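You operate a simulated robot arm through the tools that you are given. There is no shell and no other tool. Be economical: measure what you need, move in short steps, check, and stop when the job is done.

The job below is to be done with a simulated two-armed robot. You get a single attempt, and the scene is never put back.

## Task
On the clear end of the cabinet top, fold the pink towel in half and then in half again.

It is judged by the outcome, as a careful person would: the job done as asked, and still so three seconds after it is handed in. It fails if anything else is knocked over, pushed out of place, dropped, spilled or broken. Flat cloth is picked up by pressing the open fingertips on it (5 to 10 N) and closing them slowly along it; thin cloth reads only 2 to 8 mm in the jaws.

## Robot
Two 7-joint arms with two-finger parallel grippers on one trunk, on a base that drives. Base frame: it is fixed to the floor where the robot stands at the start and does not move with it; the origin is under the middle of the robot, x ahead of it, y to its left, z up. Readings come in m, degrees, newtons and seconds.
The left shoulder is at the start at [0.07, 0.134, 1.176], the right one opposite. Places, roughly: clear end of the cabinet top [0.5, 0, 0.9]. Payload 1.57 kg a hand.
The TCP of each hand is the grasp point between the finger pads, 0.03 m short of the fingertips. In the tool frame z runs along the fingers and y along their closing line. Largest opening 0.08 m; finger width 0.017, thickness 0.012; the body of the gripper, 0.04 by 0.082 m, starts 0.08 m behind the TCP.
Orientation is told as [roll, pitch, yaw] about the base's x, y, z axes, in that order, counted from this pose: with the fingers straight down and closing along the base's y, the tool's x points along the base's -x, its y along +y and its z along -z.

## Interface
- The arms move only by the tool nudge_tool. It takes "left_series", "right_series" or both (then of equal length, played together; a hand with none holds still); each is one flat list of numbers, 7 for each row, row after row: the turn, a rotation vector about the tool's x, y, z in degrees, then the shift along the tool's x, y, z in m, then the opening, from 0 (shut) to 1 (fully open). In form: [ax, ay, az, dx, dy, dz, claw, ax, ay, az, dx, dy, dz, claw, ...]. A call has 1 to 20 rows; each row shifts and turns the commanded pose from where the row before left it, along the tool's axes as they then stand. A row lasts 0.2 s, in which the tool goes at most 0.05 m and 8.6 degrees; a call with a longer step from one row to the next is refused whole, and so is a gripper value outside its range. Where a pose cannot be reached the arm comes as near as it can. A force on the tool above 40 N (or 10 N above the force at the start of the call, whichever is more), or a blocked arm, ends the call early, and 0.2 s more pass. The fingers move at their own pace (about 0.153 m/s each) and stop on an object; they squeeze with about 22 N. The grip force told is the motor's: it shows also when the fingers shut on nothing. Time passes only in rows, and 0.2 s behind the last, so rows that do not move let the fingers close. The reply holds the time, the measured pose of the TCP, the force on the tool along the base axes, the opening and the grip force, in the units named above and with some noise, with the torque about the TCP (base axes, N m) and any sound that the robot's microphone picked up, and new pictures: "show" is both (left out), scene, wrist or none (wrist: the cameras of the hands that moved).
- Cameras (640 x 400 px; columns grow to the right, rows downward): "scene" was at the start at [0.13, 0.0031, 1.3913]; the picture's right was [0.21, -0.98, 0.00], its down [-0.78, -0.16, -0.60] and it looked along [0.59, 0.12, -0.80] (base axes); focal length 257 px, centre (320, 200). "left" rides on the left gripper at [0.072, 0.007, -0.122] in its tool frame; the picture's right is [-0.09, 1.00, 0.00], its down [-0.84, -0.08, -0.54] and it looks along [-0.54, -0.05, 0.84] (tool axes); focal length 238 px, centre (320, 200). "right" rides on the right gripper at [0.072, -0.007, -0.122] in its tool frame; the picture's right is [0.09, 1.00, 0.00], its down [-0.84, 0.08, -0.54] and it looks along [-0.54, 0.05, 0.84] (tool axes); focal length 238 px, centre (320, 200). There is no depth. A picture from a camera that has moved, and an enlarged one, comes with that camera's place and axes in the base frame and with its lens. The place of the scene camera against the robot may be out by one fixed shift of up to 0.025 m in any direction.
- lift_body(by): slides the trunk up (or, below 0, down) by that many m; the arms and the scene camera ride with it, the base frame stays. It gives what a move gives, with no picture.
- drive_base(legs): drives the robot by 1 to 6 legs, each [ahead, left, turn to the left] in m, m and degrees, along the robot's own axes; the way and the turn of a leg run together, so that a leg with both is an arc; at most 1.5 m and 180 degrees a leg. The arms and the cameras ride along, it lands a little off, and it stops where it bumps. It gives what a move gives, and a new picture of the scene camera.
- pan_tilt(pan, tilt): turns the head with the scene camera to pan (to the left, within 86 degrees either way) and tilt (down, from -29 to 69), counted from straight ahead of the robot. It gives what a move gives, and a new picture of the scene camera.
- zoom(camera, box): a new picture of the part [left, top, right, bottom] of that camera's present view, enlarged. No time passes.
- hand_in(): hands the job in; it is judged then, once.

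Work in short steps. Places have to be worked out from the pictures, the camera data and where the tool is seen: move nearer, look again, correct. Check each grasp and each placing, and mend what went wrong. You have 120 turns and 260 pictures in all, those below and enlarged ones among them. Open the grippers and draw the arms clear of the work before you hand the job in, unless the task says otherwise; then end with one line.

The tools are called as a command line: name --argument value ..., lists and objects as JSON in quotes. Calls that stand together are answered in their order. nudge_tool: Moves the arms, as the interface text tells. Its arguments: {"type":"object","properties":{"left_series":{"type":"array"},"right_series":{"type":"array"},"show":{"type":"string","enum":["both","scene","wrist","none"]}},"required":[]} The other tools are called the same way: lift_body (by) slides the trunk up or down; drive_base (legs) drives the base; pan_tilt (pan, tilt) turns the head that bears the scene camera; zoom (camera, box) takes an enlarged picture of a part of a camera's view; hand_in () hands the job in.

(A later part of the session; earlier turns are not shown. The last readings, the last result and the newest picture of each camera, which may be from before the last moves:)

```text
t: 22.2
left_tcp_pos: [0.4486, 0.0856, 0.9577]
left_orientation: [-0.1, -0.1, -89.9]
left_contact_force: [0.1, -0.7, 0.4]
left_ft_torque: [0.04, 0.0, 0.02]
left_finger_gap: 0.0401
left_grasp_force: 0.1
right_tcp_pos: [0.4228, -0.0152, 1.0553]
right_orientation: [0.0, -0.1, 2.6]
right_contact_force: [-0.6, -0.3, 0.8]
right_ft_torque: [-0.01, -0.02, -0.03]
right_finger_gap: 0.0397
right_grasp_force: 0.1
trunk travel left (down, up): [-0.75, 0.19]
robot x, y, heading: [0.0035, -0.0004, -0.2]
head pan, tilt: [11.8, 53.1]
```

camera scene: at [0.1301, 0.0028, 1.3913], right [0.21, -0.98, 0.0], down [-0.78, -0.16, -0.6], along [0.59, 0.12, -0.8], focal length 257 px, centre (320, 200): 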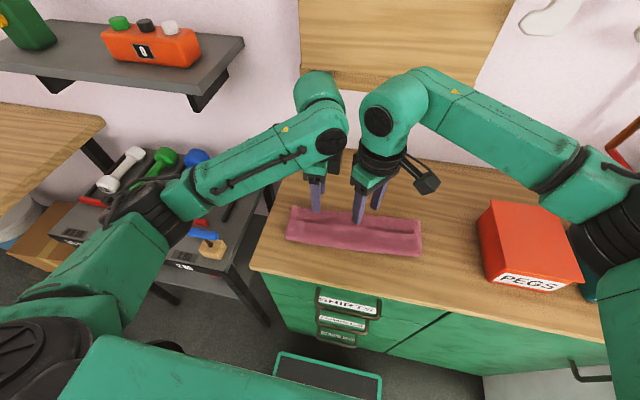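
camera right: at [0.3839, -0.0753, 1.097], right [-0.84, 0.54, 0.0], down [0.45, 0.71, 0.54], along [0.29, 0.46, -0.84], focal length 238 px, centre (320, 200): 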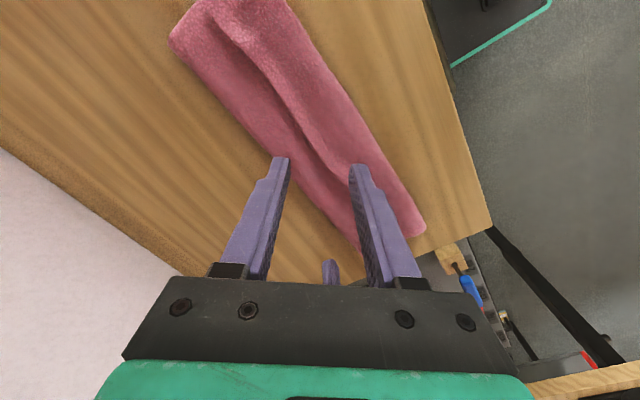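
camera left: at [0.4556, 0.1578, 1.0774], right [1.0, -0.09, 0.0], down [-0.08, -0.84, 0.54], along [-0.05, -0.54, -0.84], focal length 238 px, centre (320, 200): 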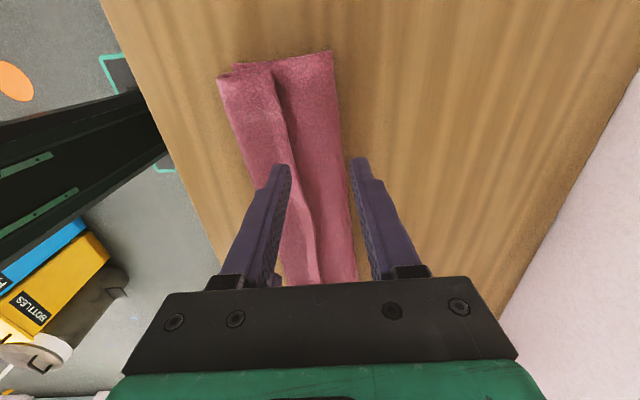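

The commanded pose was reset cleanly. I'll take the right hand out to the side, and place the left above the wrinkle (towel now x ≈ 0.378–0.469, ridge ≈ 0.42) with fingers straddling it.

nudge_tool --left_series '[0, 0, 0, 0.002, -0.0043, 0.008, 0.5, 0, 0, 0, 0.002, -0.0043, 0.008, 0.5, 0, 0, 0, 0.002, -0.0043, 0.008, 0.5, 0, 0, 0, 0.002, -0.0043, 0.008, 0.5, 0, 0, 0, 0.002, -0.0043, 0.008, 0.5, 0, 0, 0, 0.002, -0.0035, 0.008, 0.5, 0, 0, 0, 0.002, -0.0035, 0.006, 0.5]' --right_series '[0, 0, 0, 0.004, -0.035, -0.008, 0.5, 0, 0, 0, 0.004, -0.035, -0.008, 0.5, 0, 0, 0, 0.004, -0.035, -0.008, 0.5, 0, 0, 0, 0.004, -0.035, -0.008, 0.5, 0, 0, 0, 0.004, -0.035, -0.008, 0.5, 0, 0, 0, 0.004, -0.035, -0.008, 0.5, 0, 0, 0, 0.004, -0.035, -0.008, 0.5]' --show "both"

```text
t: 23.8
left_tcp_pos: [0.4217, 0.1003, 0.9028]
left_orientation: [0.0, 0.0, -89.9]
left_contact_force: [-0.2, -0.7, 0.5]
left_ft_torque: [0.02, 0.0, 0.0]
left_finger_gap: 0.0399
left_grasp_force: 0.0
right_tcp_pos: [0.4064, -0.2624, 1.1123]
right_orientation: [0.1, 0.1, 2.8]
right_contact_force: [1.0, -0.3, 0.1]
right_ft_torque: [0.03, 0.0, 0.0]
right_finger_gap: 0.0398
right_grasp_force: 0.0
trunk travel left (down, up): [-0.75, 0.19]
robot x, y, heading: [0.0004, -0.0019, 0.1]
head pan, tilt: [11.8, 53.1]
camera scene: at [0.1289, 0.0018, 1.3914], right [0.21, -0.98, 0.0], down [-0.78, -0.16, -0.6], along [0.59, 0.12, -0.8], focal length 257 px, centre (320, 200)
camera right: at [0.3349, -0.2709, 1.2337], right [-0.14, 0.99, 0.0], down [0.83, 0.12, 0.54], along [0.54, 0.08, -0.84], focal length 238 px, centre (320, 200)
camera left: at [0.4282, 0.1717, 1.0241], right [1.0, -0.09, 0.0], down [-0.08, -0.84, 0.54], along [-0.05, -0.54, -0.84], focal length 238 px, centre (320, 200)
```

scene: 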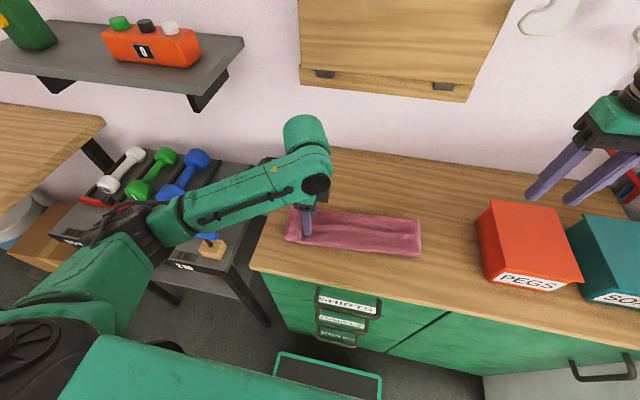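
right: 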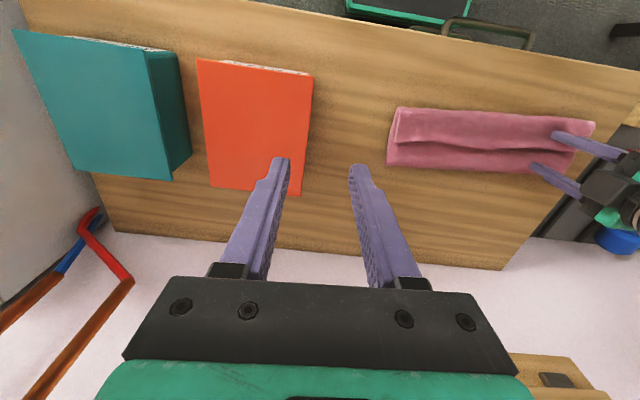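
left: 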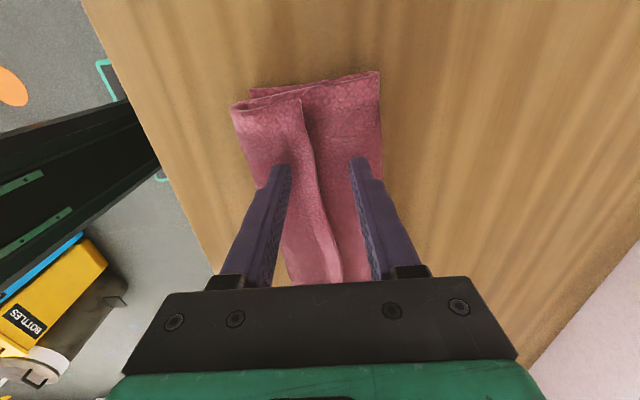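

Fingers straddle the ridge on the towel. I'll press down in small steps.

nudge_tool --left_series '[0, 0, 0, 0, 0, 0.002, 0.5, 0, 0, 0, 0, 0, 0.002, 0.5]' --show "none"

nudge_tool --left_series '[0, 0, 0, 0, 0, 0.0015, 0.5]' --show "none"

```text
t: 24.4
left_tcp_pos: [0.4225, 0.1, 0.8983]
left_orientation: [0.2, 0.0, -89.9]
left_contact_force: [0.6, -0.1, 6.1]
left_ft_torque: [-0.01, 0.05, -0.01]
left_finger_gap: 0.0394
left_grasp_force: 0.1
right_tcp_pos: [0.408, -0.2608, 1.1129]
right_orientation: [0.0, -0.1, 2.8]
right_contact_force: [0.1, -0.1, 0.2]
right_ft_torque: [-0.01, 0.02, 0.04]
right_finger_gap: 0.0401
right_grasp_force: 0.1
trunk travel left (down, up): [-0.75, 0.19]
robot x, y, heading: [-0.0049, 0.0009, -0.5]
head pan, tilt: [11.8, 53.1]
```

```text
t: 24.8
left_tcp_pos: [0.4218, 0.1001, 0.8971]
left_orientation: [0.2, 0.0, -89.8]
left_contact_force: [2.4, 1.2, 10.4]
left_ft_torque: [0.04, 0.11, 0.01]
left_finger_gap: 0.0387
left_grasp_force: 0.1
right_tcp_pos: [0.406, -0.2617, 1.1124]
right_orientation: [0.0, 0.0, 2.7]
right_contact_force: [-1.0, -0.3, 0.0]
right_ft_torque: [-0.03, 0.0, 0.0]
right_finger_gap: 0.04
right_grasp_force: 0.0
trunk travel left (down, up): [-0.75, 0.19]
robot x, y, heading: [0.0022, 0.0017, -0.0]
head pan, tilt: [11.8, 53.1]
```

About 10 N, mostly on the near finger; I tilt 2.5° to load the far finger too, then spread while shifting so the near finger stays put.

nudge_tool --left_series '[2.5, 0, 0, 0, 0, 0, 0.5, 0, 0, 0, 0, 0.002, 0, 0.55, 0, 0, 0, 0, 0.002, 0, 0.6, 0, 0, 0, 0, 0.002, 0, 0.65, 0, 0, 0, 0, 0.002, 0, 0.7, 0, 0, 0, 0, 0.002, 0, 0.75, 0, 0, 0, 0, 0.002, 0, 0.8, 0, 0, 0, 0, 0.002, 0, 0.85, 0, 0, 0, 0, 0.002, 0, 0.9]' --show "wrist"

```text
t: 26.8
left_tcp_pos: [0.4366, 0.1005, 0.8958]
left_orientation: [-2.5, 0.1, -89.9]
left_contact_force: [-0.3, 0.0, 6.5]
left_ft_torque: [-0.02, 0.27, 0.0]
left_finger_gap: 0.0727
left_grasp_force: 0.8
right_tcp_pos: [0.4064, -0.2609, 1.1121]
right_orientation: [-0.1, 0.1, 2.9]
right_contact_force: [0.3, -0.2, 0.4]
right_ft_torque: [-0.01, 0.02, -0.01]
right_finger_gap: 0.0399
right_grasp_force: 0.2
trunk travel left (down, up): [-0.75, 0.19]
robot x, y, heading: [-0.0031, -0.0006, -0.0]
head pan, tilt: [11.8, 53.1]
camera left: at [0.4479, 0.1722, 1.0162], right [0.99, -0.09, -0.04], down [-0.05, -0.84, 0.55], along [-0.09, -0.54, -0.84], focal length 238 px, centre (320, 200)
```

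left: 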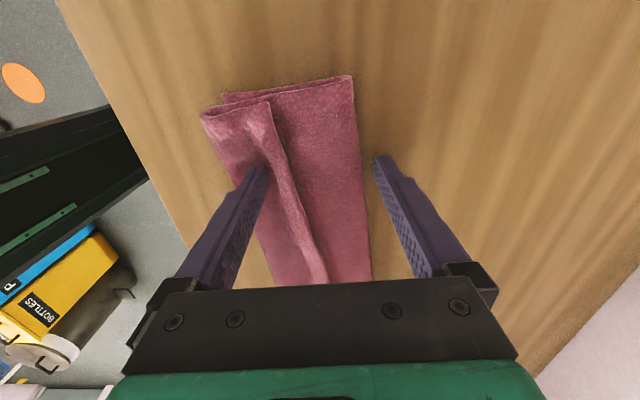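

The far finger skated off with almost no load. I'll lift, reset, tilt more, and look before pressing again.

nudge_tool --left_series '[0, 0, 0, 0, 0, -0.012, 0.9, 4, 0, 0, 0, -0.006, 0, 0.5, 0, 0, 0, 0, -0.006, 0, 0.42, 0, 0, 0, 0, 0, 0.004, 0.42, 0, 0, 0, 0, 0, 0.004, 0.42]' --show "wrist"

```text
t: 28.0
left_tcp_pos: [0.4236, 0.1013, 0.9013]
left_orientation: [-6.6, 0.0, -89.9]
left_contact_force: [0.4, -0.3, 0.3]
left_ft_torque: [0.03, 0.0, -0.01]
left_finger_gap: 0.0337
left_grasp_force: 0.1
right_tcp_pos: [0.4082, -0.2606, 1.1118]
right_orientation: [0.0, 0.0, 2.7]
right_contact_force: [0.0, -0.5, 0.5]
right_ft_torque: [0.0, -0.01, 0.03]
right_finger_gap: 0.0402
right_grasp_force: 0.1
trunk travel left (down, up): [-0.75, 0.19]
robot x, y, heading: [-0.0022, -0.0016, -0.1]
head pan, tilt: [11.8, 53.1]
camera left: at [0.4441, 0.173, 1.0207], right [0.99, -0.09, -0.11], down [-0.01, -0.84, 0.55], along [-0.14, -0.54, -0.83], focal length 238 px, centre (320, 200)
```

left: 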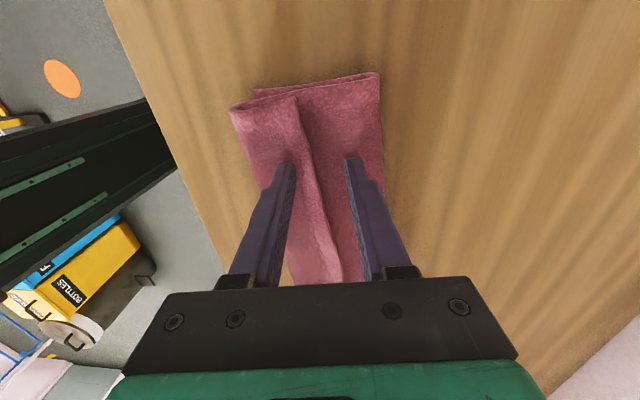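

Now the far finger is ~5 mm lower. I press down and check the torque.

nudge_tool --left_series '[0, 0, 0, 0, 0, 0.002, 0.42, 0, 0, 0, 0, 0, 0.002, 0.42]' --show "none"

nudge_tool --left_series '[0, 0, 0, 0, 0, 0.0015, 0.42]' --show "none"

```text
t: 28.6
left_tcp_pos: [0.4255, 0.1005, 0.8977]
left_orientation: [-6.4, 0.0, -89.9]
left_contact_force: [0.7, 0.6, 6.3]
left_ft_torque: [-0.01, -0.12, -0.03]
left_finger_gap: 0.0335
left_grasp_force: 0.1
right_tcp_pos: [0.4057, -0.2598, 1.1129]
right_orientation: [0.0, 0.0, 2.8]
right_contact_force: [-0.1, -0.1, -0.4]
right_ft_torque: [0.02, 0.02, 0.0]
right_finger_gap: 0.04
right_grasp_force: 0.1
trunk travel left (down, up): [-0.75, 0.19]
robot x, y, heading: [0.0021, -0.0025, -0.1]
head pan, tilt: [11.8, 53.1]
```

```text
t: 29.0
left_tcp_pos: [0.4239, 0.1, 0.8977]
left_orientation: [-6.3, 0.0, -89.8]
left_contact_force: [1.8, 2.4, 12.5]
left_ft_torque: [0.1, -0.24, 0.05]
left_finger_gap: 0.0333
left_grasp_force: 0.0
right_tcp_pos: [0.4075, -0.2604, 1.1122]
right_orientation: [0.0, 0.1, 2.8]
right_contact_force: [0.0, 0.5, 0.6]
right_ft_torque: [-0.01, 0.03, -0.01]
right_finger_gap: 0.04
right_grasp_force: 0.1
trunk travel left (down, up): [-0.75, 0.19]
robot x, y, heading: [-0.0027, 0.0026, -0.0]
head pan, tilt: [11.8, 53.1]
```

Now load is mostly on the far finger; I tilt back 1.3° to balance and spread.

nudge_tool --left_series '[-1.3, 0, 0, 0, 0, 0, 0.42, 0, 0, 0, 0, 0.002, 0, 0.47, 0, 0, 0, 0, 0.002, 0, 0.52, 0, 0, 0, 0, 0.002, 0, 0.57, 0, 0, 0, 0, 0.002, 0, 0.62, 0, 0, 0, 0, 0.002, 0, 0.67, 0, 0, 0, 0, 0.002, 0, 0.72, 0, 0, 0, 0, 0.002, 0, 0.77]' --show "wrist"

```text
t: 30.8
left_tcp_pos: [0.4363, 0.1006, 0.8987]
left_orientation: [-4.9, 0.0, -89.9]
left_contact_force: [-5.1, -0.1, 21.7]
left_ft_torque: [-0.01, -0.52, -0.01]
left_finger_gap: 0.0551
left_grasp_force: 0.1
right_tcp_pos: [0.4021, -0.2603, 1.1144]
right_orientation: [-0.1, -0.2, 2.9]
right_contact_force: [-0.2, 0.7, -0.4]
right_ft_torque: [0.0, -0.02, 0.0]
right_finger_gap: 0.0399
right_grasp_force: 0.1
trunk travel left (down, up): [-0.75, 0.19]
robot x, y, heading: [-0.0018, -0.0018, 0.1]
head pan, tilt: [11.8, 53.1]
camera left: at [0.4521, 0.1717, 1.0169], right [0.99, -0.09, -0.09], down [-0.03, -0.84, 0.55], along [-0.12, -0.54, -0.83], focal length 238 px, centre (320, 200)
```

left: 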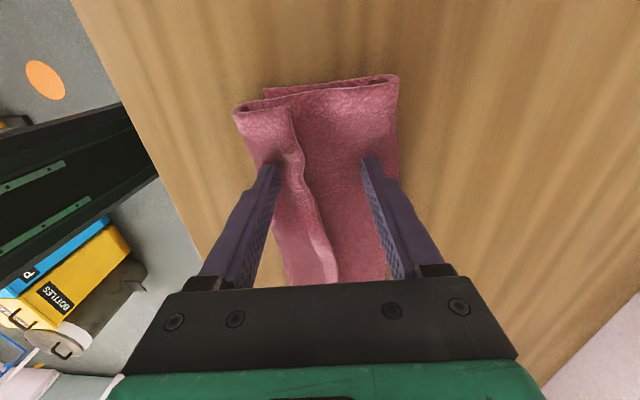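

This works: the strip beyond the ridge widened. I continue spreading with slightly less pressure.

nudge_tool --left_series '[0, 0, 0, 0, 0, -0.001, 0.77, 0, 0, 0, 0, 0.002, 0, 0.82, 0, 0, 0, 0, 0.002, 0, 0.87, 0, 0, 0, 0, 0.002, 0, 0.92, 0, 0, 0, 0, 0, -0.02, 0.92, 0, 0, 0, 0, 0, -0.04, 0.92]' --show "both"

```text
t: 32.2
left_tcp_pos: [0.4478, 0.1, 0.9574]
left_orientation: [-5.2, 0.0, -89.8]
left_contact_force: [0.1, -0.2, 0.3]
left_ft_torque: [0.01, -0.01, 0.01]
left_finger_gap: 0.0735
left_grasp_force: 0.0
right_tcp_pos: [0.4044, -0.2607, 1.1138]
right_orientation: [0.0, -0.1, 2.7]
right_contact_force: [0.1, 0.3, -0.3]
right_ft_torque: [0.01, -0.01, 0.01]
right_finger_gap: 0.0402
right_grasp_force: 0.0
trunk travel left (down, up): [-0.75, 0.19]
robot x, y, heading: [0.0011, -0.0001, -0.2]
head pan, tilt: [11.8, 53.1]
camera scene: at [0.128, 0.0028, 1.3913], right [0.21, -0.98, 0.0], down [-0.78, -0.16, -0.6], along [0.59, 0.12, -0.8], focal length 257 px, centre (320, 200)
camera left: at [0.4642, 0.1719, 1.0766], right [0.99, -0.09, -0.09], down [-0.03, -0.84, 0.55], along [-0.13, -0.54, -0.83], focal length 238 px, centre (320, 200)
```

scene: 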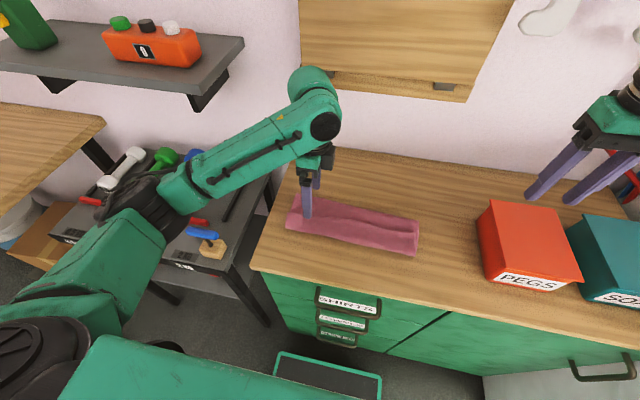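
left: 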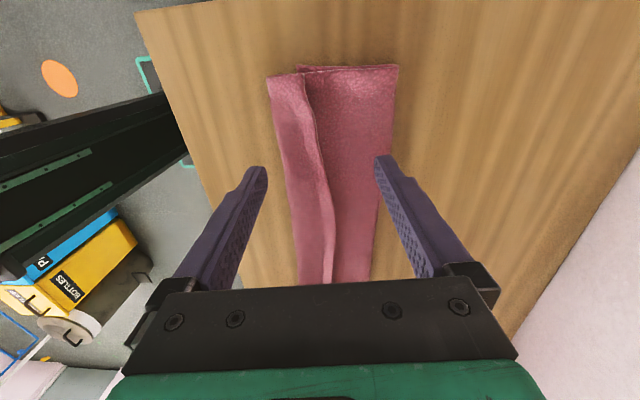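

That skewed the towel slightly without real gain. Better: re-grip the near edge with both hands, lift so the wrinkle falls out, and lay it down again. I'll turn the left hand back and bring the right hand back to look.

nudge_tool --left_series '[-5.2, 0, 0, 0, 0, -0.02, 0.4, 0, 0, -8.2, 0, -0.006, -0.002, 0.4, 0, 0, -8.2, 0, -0.006, 0, 0.4, 0, 0, -8.2, 0, -0.006, 0, 0.4, 0, 0, -8.2, 0, -0.006, 0, 0.4, 0, 0, -8.2, 0, -0.006, 0, 0.4, 0, 0, -8.2, 0, 0, 0, 0.4, 0, 0, -8.2, 0, 0, 0, 0.4, 0, 0, -8.2, 0, 0, 0, 0.4, 0, 0, -8.2, 0, 0, 0, 0.4, 0, 0, -8.2, 0, 0, 0, 0.4, 0, 0, -8, 0, 0, 0, 0.4]' --right_series '[0, 0, -2.7, 0, 0.01, 0, 0.4, 0, 0, 0, 0.002, 0.014, 0, 0.4, 0, 0, 0, 0.002, 0.014, 0, 0.4, 0, 0, 0, 0.002, 0.014, 0, 0.4, 0, 0, 0, 0.002, 0.014, 0.01, 0.4, 0, 0, 0, 0.002, 0.014, 0.01, 0.4, 0, 0, 0, 0.002, 0.014, 0.01, 0.4, 0, 0, 0, 0.002, 0.014, 0.01, 0.4, 0, 0, 0, 0.002, 0.014, 0.015, 0.4, 0, 0, 0, 0.002, 0.014, 0.015, 0.4, 0, 0, 0, 0.002, 0.014, 0.02, 0.4, 0, 0, 0, 0.002, 0, 0.02, 0.4]' --show "both"

```text
t: 34.8
left_tcp_pos: [0.4237, 0.0901, 0.9752]
left_orientation: [0.0, 0.0, 0.2]
left_contact_force: [-0.1, 0.1, -0.2]
left_ft_torque: [0.02, 0.04, 0.01]
left_finger_gap: 0.0323
left_grasp_force: 0.1
right_tcp_pos: [0.3701, -0.1117, 1.001]
right_orientation: [0.0, 0.0, 5.6]
right_contact_force: [0.3, -0.4, -0.8]
right_ft_torque: [-0.02, -0.02, -0.01]
right_finger_gap: 0.0318
right_grasp_force: 0.0
trunk travel left (down, up): [-0.75, 0.19]
robot x, y, heading: [-0.0009, 0.0022, -0.1]
head pan, tilt: [11.8, 53.1]
camera scene: at [0.13, 0.0024, 1.3913], right [0.21, -0.98, 0.0], down [-0.78, -0.16, -0.6], along [0.59, 0.12, -0.8], focal length 257 px, centre (320, 200)
camera right: at [0.3003, -0.125, 1.1226], right [-0.19, 0.98, 0.0], down [0.83, 0.16, 0.54], along [0.53, 0.1, -0.84], focal length 238 px, centre (320, 200)
camera left: at [0.3507, 0.0976, 1.0976], right [0.09, 1.0, 0.0], down [0.84, -0.07, 0.54], along [0.54, -0.05, -0.84], focal length 238 px, centre (320, 200)
```

scene: 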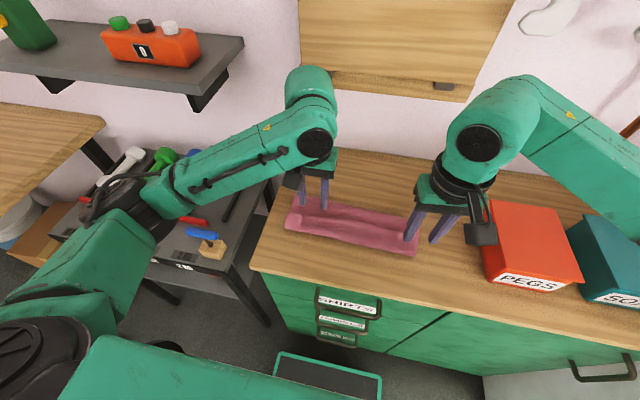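
right: 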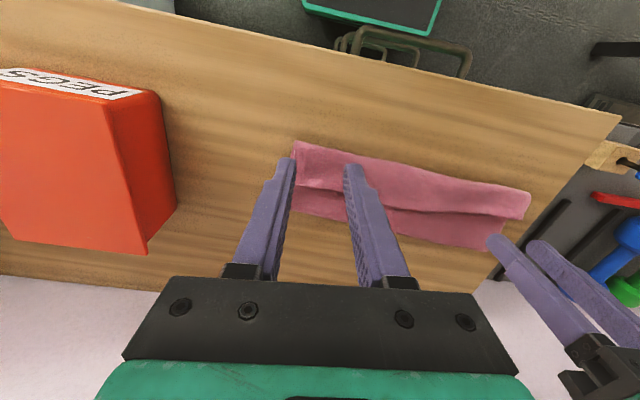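
left: 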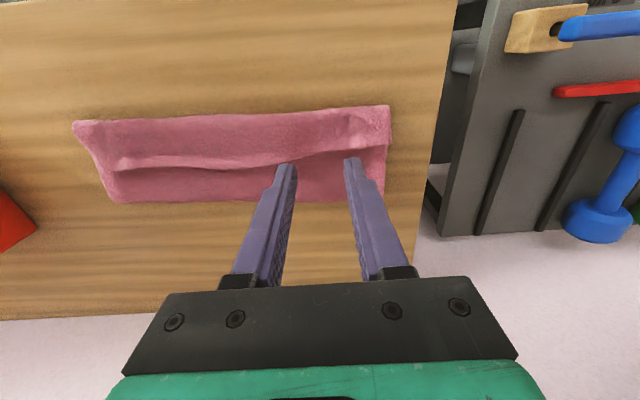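

Now the left end is 0.108 m wide (ideal), the right 0.09 m. So the spreading did work at the left end. Zoom to judge the wrinkle.

zoom --camera "left" --box '[60, 80, 410, 230]'

```text
1.83 times, centred on (235, 155) of left
camera zoom: at [0.3507, 0.0976, 1.0976], right [0.09, 1.0, 0.0], down [0.84, -0.07, 0.54], along [0.54, -0.05, -0.84], focal length 436 px, centre (475, 282)
```

zoom: 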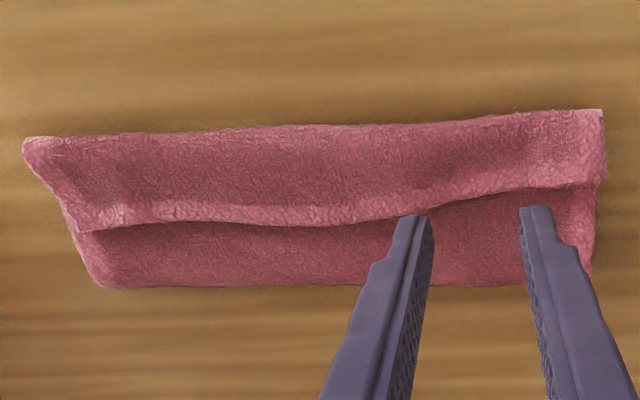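

The top layer has about 2 cm of Z-shaped excess left on the right part. I'll repeat the spreading there with the right hand, turned the other way (yaw -90°), with the left drawn out of the way.

nudge_tool --left_series '[0, 0, 0, 0, 0.02, -0.02, 0.4, 0, 0, 0, 0, 0.02, -0.02, 0.4, 0, 0, 0, 0, 0.02, -0.02, 0.4, 0, 0, 0, 0, 0.02, -0.02, 0.4, 0, 0, 0, 0, 0.02, -0.01, 0.4, 0, 0, 0, 0, 0.02, 0, 0.4, 0, 0, 0, 0, 0, 0, 0.4, 0, 0, 0, 0, 0, 0, 0.4, 0, 0, 0, 0, 0, 0, 0.4, 0, 0, 0, 0, 0, 0, 0.4, 0, 0, 0, 0, 0, 0, 0.4, 0, 0, 0, 0, 0, 0, 0.4, 0, 0, 0, 0, 0, 0, 0.4, 0, 0, 0, 0, 0, 0, 0.4, 0, 0, 0, 0, 0, 0, 0.4, 0, 0, 0, 0, 0, 0, 0.4]' --right_series '[0, 0, 8, 0, 0, 0, 0.54, 0, 0, 8, 0, 0, 0, 0.54, 0, 0, 8, 0, 0, 0, 0.54, 0, 0, 8, 0, 0, 0, 0.54, 0, 0, 8, 0, 0, 0, 0.54, 0, 0, 8, 0, 0, 0, 0.54, 0, 0, 8, 0, 0, 0, 0.54, 0, 0, 8, 0, 0, 0, 0.54, 0, 0, 8, 0, 0, 0, 0.54, 0, 0, 8, 0, 0, 0, 0.54, 0, 0, 8, 0, 0, 0, 0.54, 0, 0, 8, 0, 0, 0, 0.54, 0, 0, 0, 0.0055, 0.0165, 0.02, 0.54, 0, 0, 0, 0.0055, 0.0165, 0.02, 0.54, 0, 0, 0, 0.0055, 0.0165, 0.02, 0.54, 5, 0, 0, 0.0055, 0.0165, 0.02, 0.54]' --show "both"

```text
t: 38.2
left_tcp_pos: [0.424, 0.2137, 1.0676]
left_orientation: [-0.1, 0.0, 0.1]
left_contact_force: [-0.9, 0.1, -0.8]
left_ft_torque: [0.01, -0.02, 0.02]
left_finger_gap: 0.032
left_grasp_force: 0.0
right_tcp_pos: [0.4379, -0.0915, 0.9191]
right_orientation: [-5.1, -0.2, -90.5]
right_contact_force: [0.4, -0.7, 0.0]
right_ft_torque: [0.0, 0.01, -0.01]
right_finger_gap: 0.0431
right_grasp_force: 0.1
trunk travel left (down, up): [-0.75, 0.19]
robot x, y, heading: [0.0012, 0.0028, 0.1]
head pan, tilt: [11.8, 53.1]
camera scene: at [0.1318, 0.0038, 1.3911], right [0.21, -0.98, 0.0], down [-0.78, -0.16, -0.6], along [0.59, 0.12, -0.8], focal length 257 px, centre (320, 200)
camera right: at [0.4424, -0.0185, 1.0415], right [0.99, 0.08, -0.09], down [0.12, -0.84, 0.53], along [-0.03, -0.54, -0.84], focal length 238 px, centre (320, 200)
camera left: at [0.3518, 0.2192, 1.1878], right [0.09, 1.0, 0.0], down [0.84, -0.08, 0.54], along [0.54, -0.05, -0.84], focal length 238 px, centre (320, 200)
```

scene: 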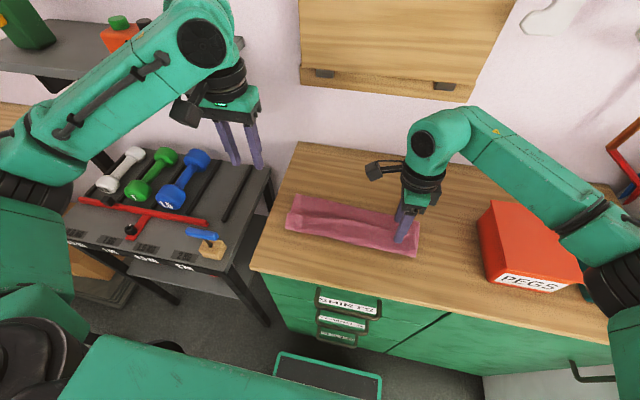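
right: 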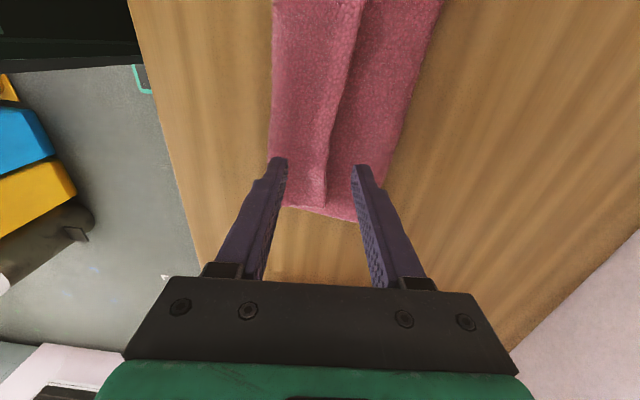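
left: 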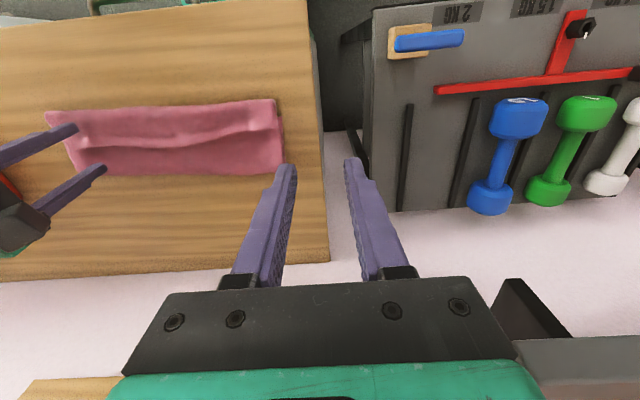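

The right hand is placed well: fingers at x ≈ 0.41 and 0.466 around the ridge at 0.441. Down to light contact.

nudge_tool --right_series '[0, 0, 0, 0, 0, 0.008, 0.54, 0, 0, 0, 0, 0, 0.006, 0.54, 0, 0, 0, 0, 0, 0.004, 0.54, 0, 0, 0, 0, 0, 0.002, 0.54]' --show "none"

nudge_tool --right_series '[0, 0, 0, 0, 0, 0.0015, 0.54]' --show "none"

```text
t: 39.2
left_tcp_pos: [0.4235, 0.2132, 1.0681]
left_orientation: [0.0, 0.0, 0.0]
left_contact_force: [0.5, 0.3, 0.6]
left_ft_torque: [-0.01, -0.01, -0.01]
left_finger_gap: 0.0321
left_grasp_force: 0.0
right_tcp_pos: [0.4346, -0.0908, 0.9007]
right_orientation: [-4.9, 0.1, -90.5]
right_contact_force: [0.7, 0.3, 0.1]
right_ft_torque: [-0.03, -0.02, 0.02]
right_finger_gap: 0.0431
right_grasp_force: 0.0
trunk travel left (down, up): [-0.75, 0.19]
robot x, y, heading: [-0.0023, 0.0009, 0.0]
head pan, tilt: [11.8, 53.1]
```

```text
t: 39.6
left_tcp_pos: [0.4215, 0.2127, 1.0688]
left_orientation: [0.0, 0.0, 0.1]
left_contact_force: [0.1, -0.8, 0.0]
left_ft_torque: [-0.01, 0.0, 0.02]
left_finger_gap: 0.0318
left_grasp_force: 0.0
right_tcp_pos: [0.4343, -0.0915, 0.8989]
right_orientation: [-5.0, 0.0, -90.5]
right_contact_force: [-0.3, 0.4, 1.1]
right_ft_torque: [0.03, -0.01, -0.01]
right_finger_gap: 0.0428
right_grasp_force: 0.1
trunk travel left (down, up): [-0.75, 0.19]
robot x, y, heading: [-0.0023, -0.002, 0.2]
head pan, tilt: [11.8, 53.1]
```

Just touching; a little more pressure.

nudge_tool --right_series '[0, 0, 0, 0, 0, 0.0025, 0.54]' --show "none"

```text
t: 40.0
left_tcp_pos: [0.422, 0.2133, 1.0686]
left_orientation: [-0.1, -0.1, 0.1]
left_contact_force: [0.1, -0.1, 0.7]
left_ft_torque: [0.0, 0.0, -0.01]
left_finger_gap: 0.0319
left_grasp_force: 0.0
right_tcp_pos: [0.4349, -0.0917, 0.8978]
right_orientation: [-4.8, 0.0, -90.6]
right_contact_force: [-1.0, -0.6, 4.3]
right_ft_torque: [0.02, -0.07, -0.01]
right_finger_gap: 0.0427
right_grasp_force: 0.0
trunk travel left (down, up): [-0.75, 0.19]
robot x, y, heading: [-0.0025, 0.0017, -0.2]
head pan, tilt: [11.8, 53.1]
```

Mostly on the far finger; I add 1.5 mm with 1° back-tilt and spread.

nudge_tool --right_series '[-1, 0, 0, 0, 0, 0.0018, 0.54, 0, 0, 0, 0, 0.002, 0, 0.59, 0, 0, 0, 0, 0.002, 0, 0.64, 0, 0, 0, 0, 0.002, 0, 0.69, 0, 0, 0, 0, 0.002, 0, 0.74, 0, 0, 0, 0, 0.002, 0, 0.79, 0, 0, 0, 0, 0.002, 0, 0.84, 0, 0, 0, 0, 0.002, 0, 0.89]' --show "wrist"

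```text
t: 41.8
left_tcp_pos: [0.4184, 0.213, 1.0702]
left_orientation: [0.0, -0.2, 0.1]
left_contact_force: [-0.1, 0.1, 0.4]
left_ft_torque: [0.03, -0.04, 0.0]
left_finger_gap: 0.0321
left_grasp_force: 0.1
right_tcp_pos: [0.4453, -0.0914, 0.8973]
right_orientation: [-3.8, -0.1, -90.6]
right_contact_force: [-5.2, -1.9, 24.3]
right_ft_torque: [0.0, -0.76, -0.06]
right_finger_gap: 0.0651
right_grasp_force: 0.0
trunk travel left (down, up): [-0.75, 0.19]
robot x, y, heading: [0.0013, -0.0004, 0.3]
head pan, tilt: [11.8, 53.1]
camera right: at [0.4467, -0.0194, 1.0186], right [0.99, 0.08, -0.06], down [0.1, -0.84, 0.54], along [-0.01, -0.54, -0.84], focal length 238 px, centre (320, 200)
```

right: 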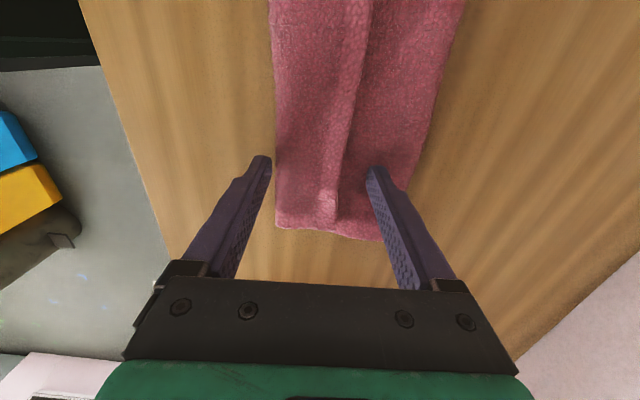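

The near finger had no hold, so the whole towel just slid. I'll switch to lifting the near edge (both layers) with both hands so gravity straightens it; first I turn the right hand back to yaw 0.

nudge_tool --right_series '[0, 0, 0, 0, 0, -0.02, 0.8, -4, 0, 0, 0, -0.005, -0.04, 0.5, 0, 0, -8.2, 0, -0.01, -0.02, 0.4, 0, 0, -8.2, 0, -0.01, 0, 0.4, 0, 0, -8.2, 0, -0.01, 0, 0.4, 0, 0, -8.2, 0, 0, 0, 0.4, 0, 0, -8.2, 0, 0, 0, 0.4, 0, 0, -8.2, 0, 0, 0, 0.4, 0, 0, -8.2, 0, 0, 0, 0.4, 0, 0, -8.2, 0, 0, 0, 0.4, 0, 0, -8.2, 0, 0, 0, 0.4, 0, 0, -8.2, 0, 0, 0, 0.4, 0, 0, -8, 0, 0, 0, 0.4]' --left_series '[0, 0, 0, 0, 0, 0, 0.4, 0, 0, 0, 0.005, 0, 0, 0.4, 0, 0, 0, 0.006, 0, 0, 0.4, 0, 0, 0, 0.006, 0, 0, 0.4, 0, 0, 0, 0.006, -0.008, 0.01, 0.4, 0, 0, 0, 0.006, -0.01, 0.01, 0.4, 0, 0, 0, 0, -0.01, 0.01, 0.4, 0, 0, 0, 0, -0.01, 0.01, 0.4, 0, 0, 0, 0, -0.01, 0.01, 0.4, 0, 0, 0, 0, -0.01, 0.01, 0.4, 0, 0, 0, 0, -0.01, 0.01, 0.4, 0, 0, 0, 0, -0.01, 0.01, 0.4, 0, 0, 0, 0, 0, 0.01, 0.4]' --show "both"

```text
t: 44.6
left_tcp_pos: [0.3949, 0.1347, 0.9767]
left_orientation: [-0.1, 0.0, 0.1]
left_contact_force: [0.1, -0.7, 0.2]
left_ft_torque: [0.03, -0.03, -0.04]
left_finger_gap: 0.0321
left_grasp_force: 0.0
right_tcp_pos: [0.4186, -0.0971, 0.9737]
right_orientation: [-0.1, -0.1, -0.3]
right_contact_force: [-0.1, 0.1, 0.0]
right_ft_torque: [-0.02, 0.0, 0.0]
right_finger_gap: 0.0319
right_grasp_force: 0.0
trunk travel left (down, up): [-0.75, 0.19]
robot x, y, heading: [0.0029, 0.0012, -0.1]
head pan, tilt: [11.8, 53.1]
camera scene: at [0.1298, 0.0033, 1.3913], right [0.21, -0.98, 0.0], down [-0.78, -0.16, -0.6], along [0.59, 0.12, -0.8], focal length 257 px, centre (320, 200)
camera right: at [0.3461, -0.1015, 1.0955], right [-0.09, 1.0, 0.0], down [0.84, 0.07, 0.54], along [0.54, 0.05, -0.84], focal length 238 px, centre (320, 200)
camera left: at [0.3225, 0.1411, 1.0974], right [0.09, 1.0, 0.0], down [0.84, -0.08, 0.54], along [0.54, -0.05, -0.84], focal length 238 px, centre (320, 200)
```

scene: 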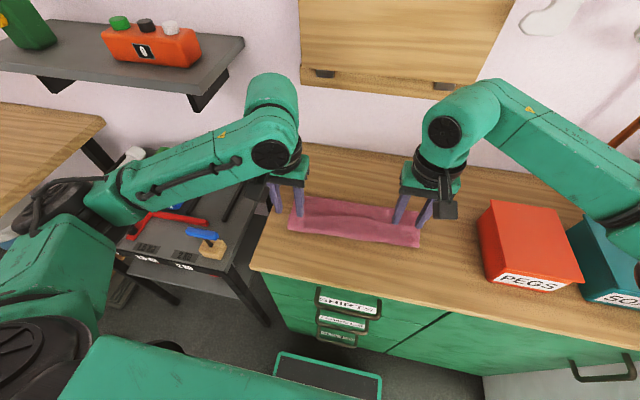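
right: 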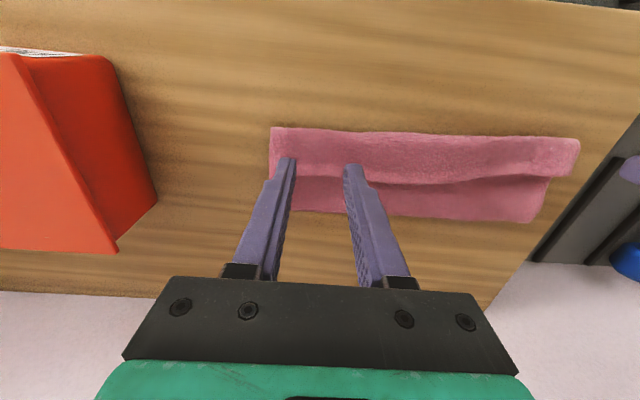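
left: 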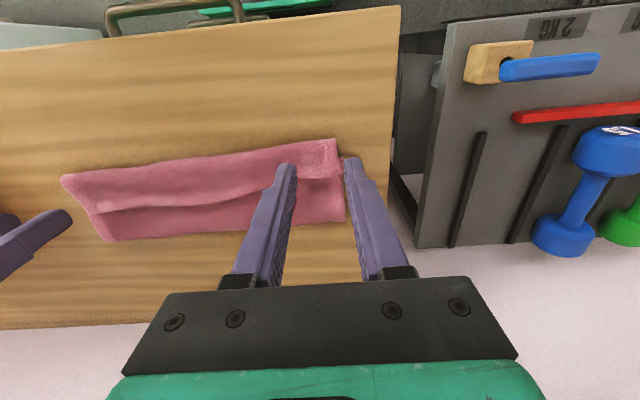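

Near corners are at about (0.401, 0.149) and (0.415, -0.142). I'll lower both hands 15 mm inside the near edge near each corner.

nudge_tool --left_series '[0, 0, 0, -0.0042, -0.004, 0.015, 0.4, 0, 0, 0, -0.0042, -0.004, 0.015, 0.4, 0, 0, 0, -0.0042, -0.004, 0.015, 0.4, 0, 0, 0, -0.0042, -0.004, 0.015, 0.4, 0, 0, 0, -0.0042, -0.004, 0.012, 0.4]' --right_series '[0, 0, 0, -0.0023, -0.0022, 0.015, 0.4, 0, 0, 0, -0.0023, -0.0022, 0.015, 0.4, 0, 0, 0, -0.0023, -0.0022, 0.014, 0.4, 0, 0, 0, -0.0023, -0.0022, 0.014, 0.4, 0, 0, 0, -0.0023, -0.0022, 0.012, 0.4]' --show "wrist"

nudge_tool --left_series '[0, 0, 0, 0, 0, 0.002, 0.4, 0, 0, 0, 0, 0, 0.002, 0.4]' --right_series '[0, 0, 0, 0, 0, 0.002, 0.4, 0, 0, 0, 0, 0, 0.002, 0.4]' --show "none"

```text
t: 45.8
left_tcp_pos: [0.4161, 0.1143, 0.9043]
left_orientation: [0.1, 0.0, 0.1]
left_contact_force: [-0.1, 0.4, 0.2]
left_ft_torque: [0.02, 0.0, -0.03]
left_finger_gap: 0.0323
left_grasp_force: 0.0
right_tcp_pos: [0.4294, -0.1079, 0.9036]
right_orientation: [0.1, -0.1, -0.5]
right_contact_force: [0.1, 0.0, -0.3]
right_ft_torque: [0.06, 0.0, 0.01]
right_finger_gap: 0.032
right_grasp_force: 0.0
trunk travel left (down, up): [-0.75, 0.19]
robot x, y, heading: [0.0015, -0.0023, -0.1]
head pan, tilt: [11.8, 53.1]
camera right: at [0.3577, -0.1126, 1.0254], right [-0.08, 1.0, 0.0], down [0.84, 0.07, 0.54], along [0.54, 0.04, -0.84], focal length 238 px, centre (320, 200)
camera left: at [0.3441, 0.1207, 1.0246], right [0.09, 1.0, 0.0], down [0.84, -0.08, 0.54], along [0.54, -0.05, -0.84], focal length 238 px, centre (320, 200)
```

right: 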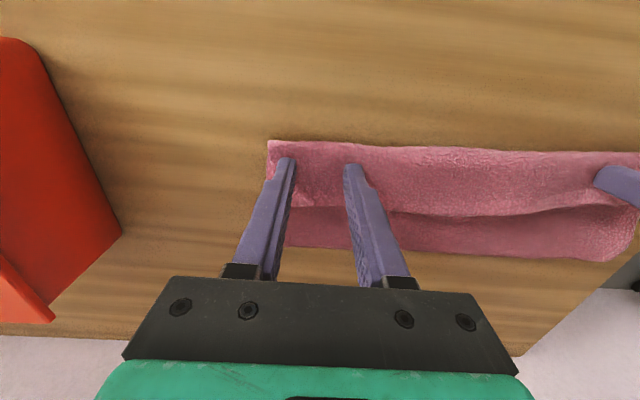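
left: 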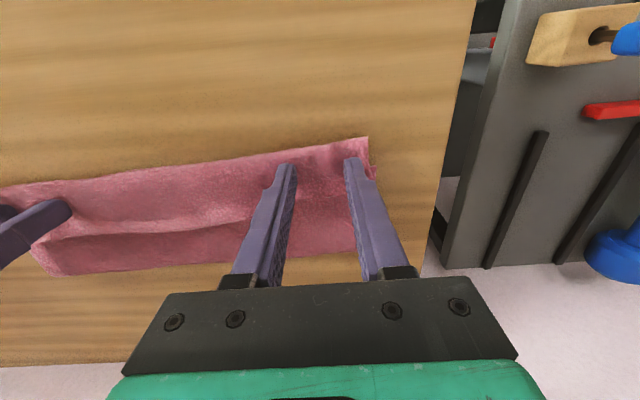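

```text
t: 46.4
left_tcp_pos: [0.416, 0.1141, 0.8996]
left_orientation: [0.0, 0.0, 0.1]
left_contact_force: [0.6, -0.2, 2.2]
left_ft_torque: [0.01, -0.04, -0.01]
left_finger_gap: 0.0322
left_grasp_force: 0.1
right_tcp_pos: [0.429, -0.1072, 0.9015]
right_orientation: [0.1, 0.0, -0.6]
right_contact_force: [-0.8, -0.2, 1.1]
right_ft_torque: [0.01, -0.03, 0.01]
right_finger_gap: 0.0319
right_grasp_force: 0.1
trunk travel left (down, up): [-0.75, 0.19]
robot x, y, heading: [-0.005, 0.0009, -0.1]
head pan, tilt: [11.8, 53.1]
```

Contact begins; I press about 3 mm more for both layers.

nudge_tool --left_series '[0, 0, 0, 0, 0, 0.002, 0.4, 0, 0, 0, 0, 0, 0.0015, 0.4]' --right_series '[0, 0, 0, 0, 0, 0.002, 0.4, 0, 0, 0, 0, 0, 0.0015, 0.4]' --show "none"

```text
t: 47.0
left_tcp_pos: [0.4147, 0.1142, 0.8983]
left_orientation: [0.1, -0.1, 0.1]
left_contact_force: [0.6, 0.0, 6.4]
left_ft_torque: [0.0, -0.03, -0.01]
left_finger_gap: 0.0318
left_grasp_force: 0.0
right_tcp_pos: [0.4283, -0.1071, 0.8988]
right_orientation: [0.1, -0.1, -0.5]
right_contact_force: [0.8, -0.9, 5.4]
right_ft_torque: [-0.04, -0.02, -0.01]
right_finger_gap: 0.0318
right_grasp_force: 0.1
trunk travel left (down, up): [-0.75, 0.19]
robot x, y, heading: [0.0013, 0.0011, 0.2]
head pan, tilt: [11.8, 53.1]
```

6 N each; I add 2 mm and close slowly.

nudge_tool --left_series '[0, 0, 0, 0, 0, 0.002, 0.4, 0, 0, 0, 0, 0, 0.0005, 0.37, 0, 0, 0, 0, 0, 0, 0.34, 0, 0, 0, 0, 0, 0, 0.31, 0, 0, 0, 0, 0, 0, 0.28, 0, 0, 0, 0, 0, 0, 0.25, 0, 0, 0, 0, 0, 0, 0.22, 0, 0, 0, 0, 0, 0, 0.19, 0, 0, 0, 0, 0, 0, 0.16, 0, 0, 0, 0, 0, 0, 0.13, 0, 0, 0, 0, 0, 0, 0.1, 0, 0, 0, 0, 0, 0, 0.07, 0, 0, 0, 0, 0, 0, 0.04, 0, 0, 0, 0, 0, 0, 0, 0, 0, 0, 0, 0, 0, 0]' --right_series '[0, 0, 0, 0, 0, 0.002, 0.4, 0, 0, 0, 0, 0, 0.0005, 0.37, 0, 0, 0, 0, 0, 0, 0.34, 0, 0, 0, 0, 0, 0, 0.31, 0, 0, 0, 0, 0, 0, 0.28, 0, 0, 0, 0, 0, 0, 0.25, 0, 0, 0, 0, 0, 0, 0.22, 0, 0, 0, 0, 0, 0, 0.19, 0, 0, 0, 0, 0, 0, 0.16, 0, 0, 0, 0, 0, 0, 0.13, 0, 0, 0, 0, 0, 0, 0.1, 0, 0, 0, 0, 0, 0, 0.07, 0, 0, 0, 0, 0, 0, 0.04, 0, 0, 0, 0, 0, 0, 0, 0, 0, 0, 0, 0, 0, 0]' --show "wrist"

```text
t: 50.2
left_tcp_pos: [0.4144, 0.1152, 0.896]
left_orientation: [-0.1, -0.2, 0.1]
left_contact_force: [0.8, -7.9, 15.9]
left_ft_torque: [-0.15, -0.09, -0.04]
left_finger_gap: 0.0055
left_grasp_force: 22.2
right_tcp_pos: [0.4281, -0.1084, 0.8964]
right_orientation: [0.1, -0.2, -0.5]
right_contact_force: [-1.1, 7.1, 16.7]
right_ft_torque: [0.2, -0.09, 0.06]
right_finger_gap: 0.0077
right_grasp_force: 22.3
trunk travel left (down, up): [-0.75, 0.19]
robot x, y, heading: [0.0018, 0.0013, -0.0]
head pan, tilt: [11.8, 53.1]
camera right: at [0.3542, -0.1122, 1.018], right [-0.08, 1.0, 0.0], down [0.84, 0.07, 0.55], along [0.54, 0.05, -0.84], focal length 238 px, centre (320, 200)
camera left: at [0.3402, 0.1212, 1.0166], right [0.09, 1.0, 0.0], down [0.83, -0.08, 0.55], along [0.54, -0.05, -0.84], focal length 238 px, centre (320, 200)
```

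right: 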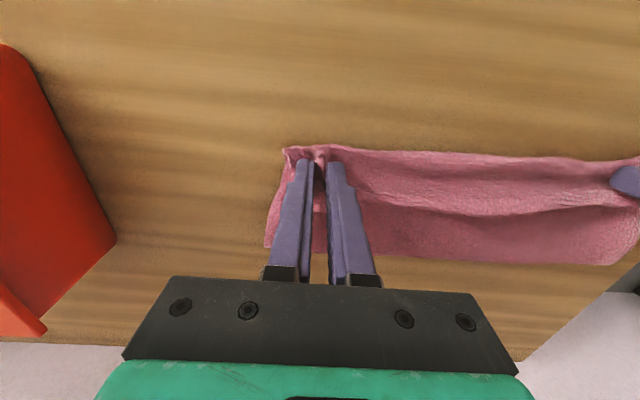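
left: 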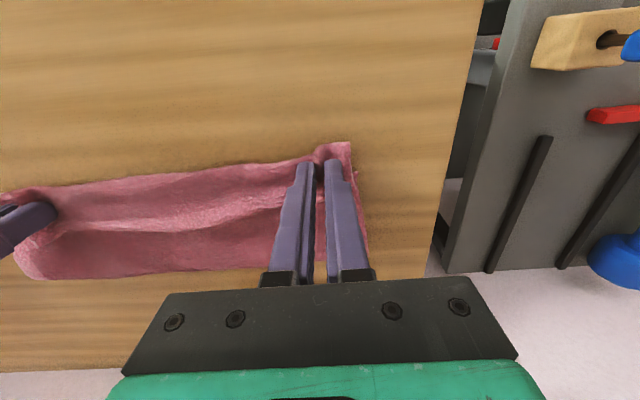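

Jaw readings are 5.5 and 7.7 mm, probably both layers. I lift slowly straight up 7 cm and look.

nudge_tool --left_series '[0, 0, 0, 0, -0.002, -0.006, 0, 0, 0, 0, 0, -0.002, -0.012, 0, 0, 0, 0, -0.003, 0, -0.015, 0, 0, 0, 0, -0.004, 0, -0.018, 0, 0, 0, 0, -0.005, 0, -0.018, 0]' --right_series '[0, 0, 0, 0, 0.002, -0.006, 0, 0, 0, 0, 0, 0.002, -0.012, 0, 0, 0, 0, -0.003, 0, -0.015, 0, 0, 0, 0, -0.004, 0, -0.018, 0, 0, 0, 0, -0.005, 0, -0.018, 0]' --show "both"

```text
t: 51.4
left_tcp_pos: [0.4267, 0.1095, 0.9654]
left_orientation: [0.1, 0.0, 0.1]
left_contact_force: [0.7, -2.6, -0.3]
left_ft_torque: [-0.1, 0.0, 0.0]
left_finger_gap: 0.0038
left_grasp_force: 22.4
right_tcp_pos: [0.4415, -0.1054, 0.9664]
right_orientation: [-0.1, 0.0, -0.6]
right_contact_force: [-0.1, 3.0, -1.0]
right_ft_torque: [0.09, 0.0, 0.02]
right_finger_gap: 0.0076
right_grasp_force: 21.8
trunk travel left (down, up): [-0.75, 0.19]
robot x, y, heading: [0.0007, -0.0004, -0.1]
head pan, tilt: [11.8, 53.1]
camera scene: at [0.1296, 0.0032, 1.3913], right [0.21, -0.98, 0.0], down [-0.78, -0.16, -0.6], along [0.59, 0.12, -0.8], focal length 257 px, centre (320, 200)
camera right: at [0.3689, -0.1101, 1.0873], right [-0.08, 1.0, 0.0], down [0.84, 0.07, 0.54], along [0.54, 0.04, -0.84], focal length 238 px, centre (320, 200)
camera left: at [0.3538, 0.1164, 1.0861], right [0.09, 1.0, 0.0], down [0.84, -0.08, 0.54], along [0.54, -0.05, -0.84], focal length 238 px, centre (320, 200)
```

scene: 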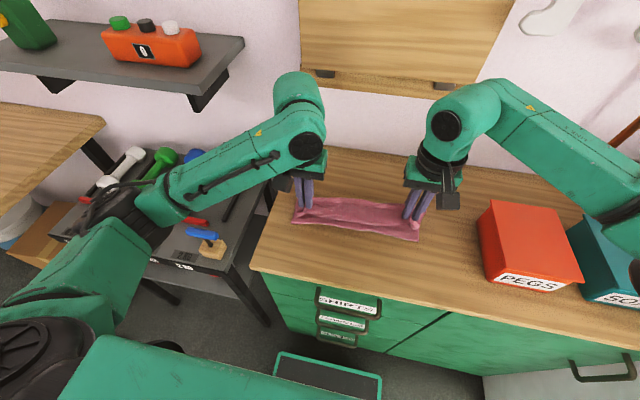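
right: 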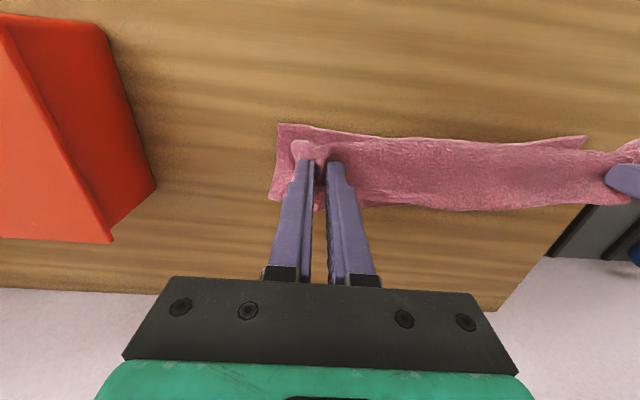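
left: 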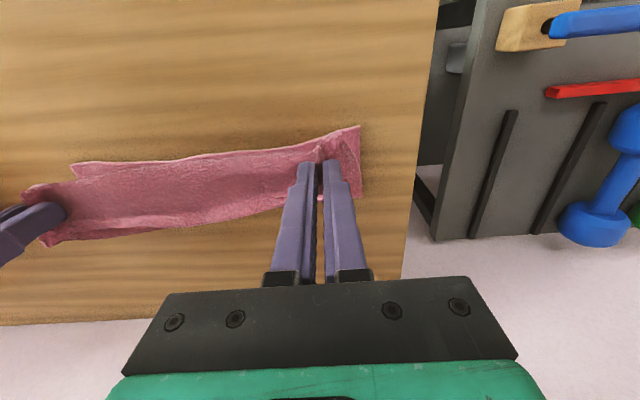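

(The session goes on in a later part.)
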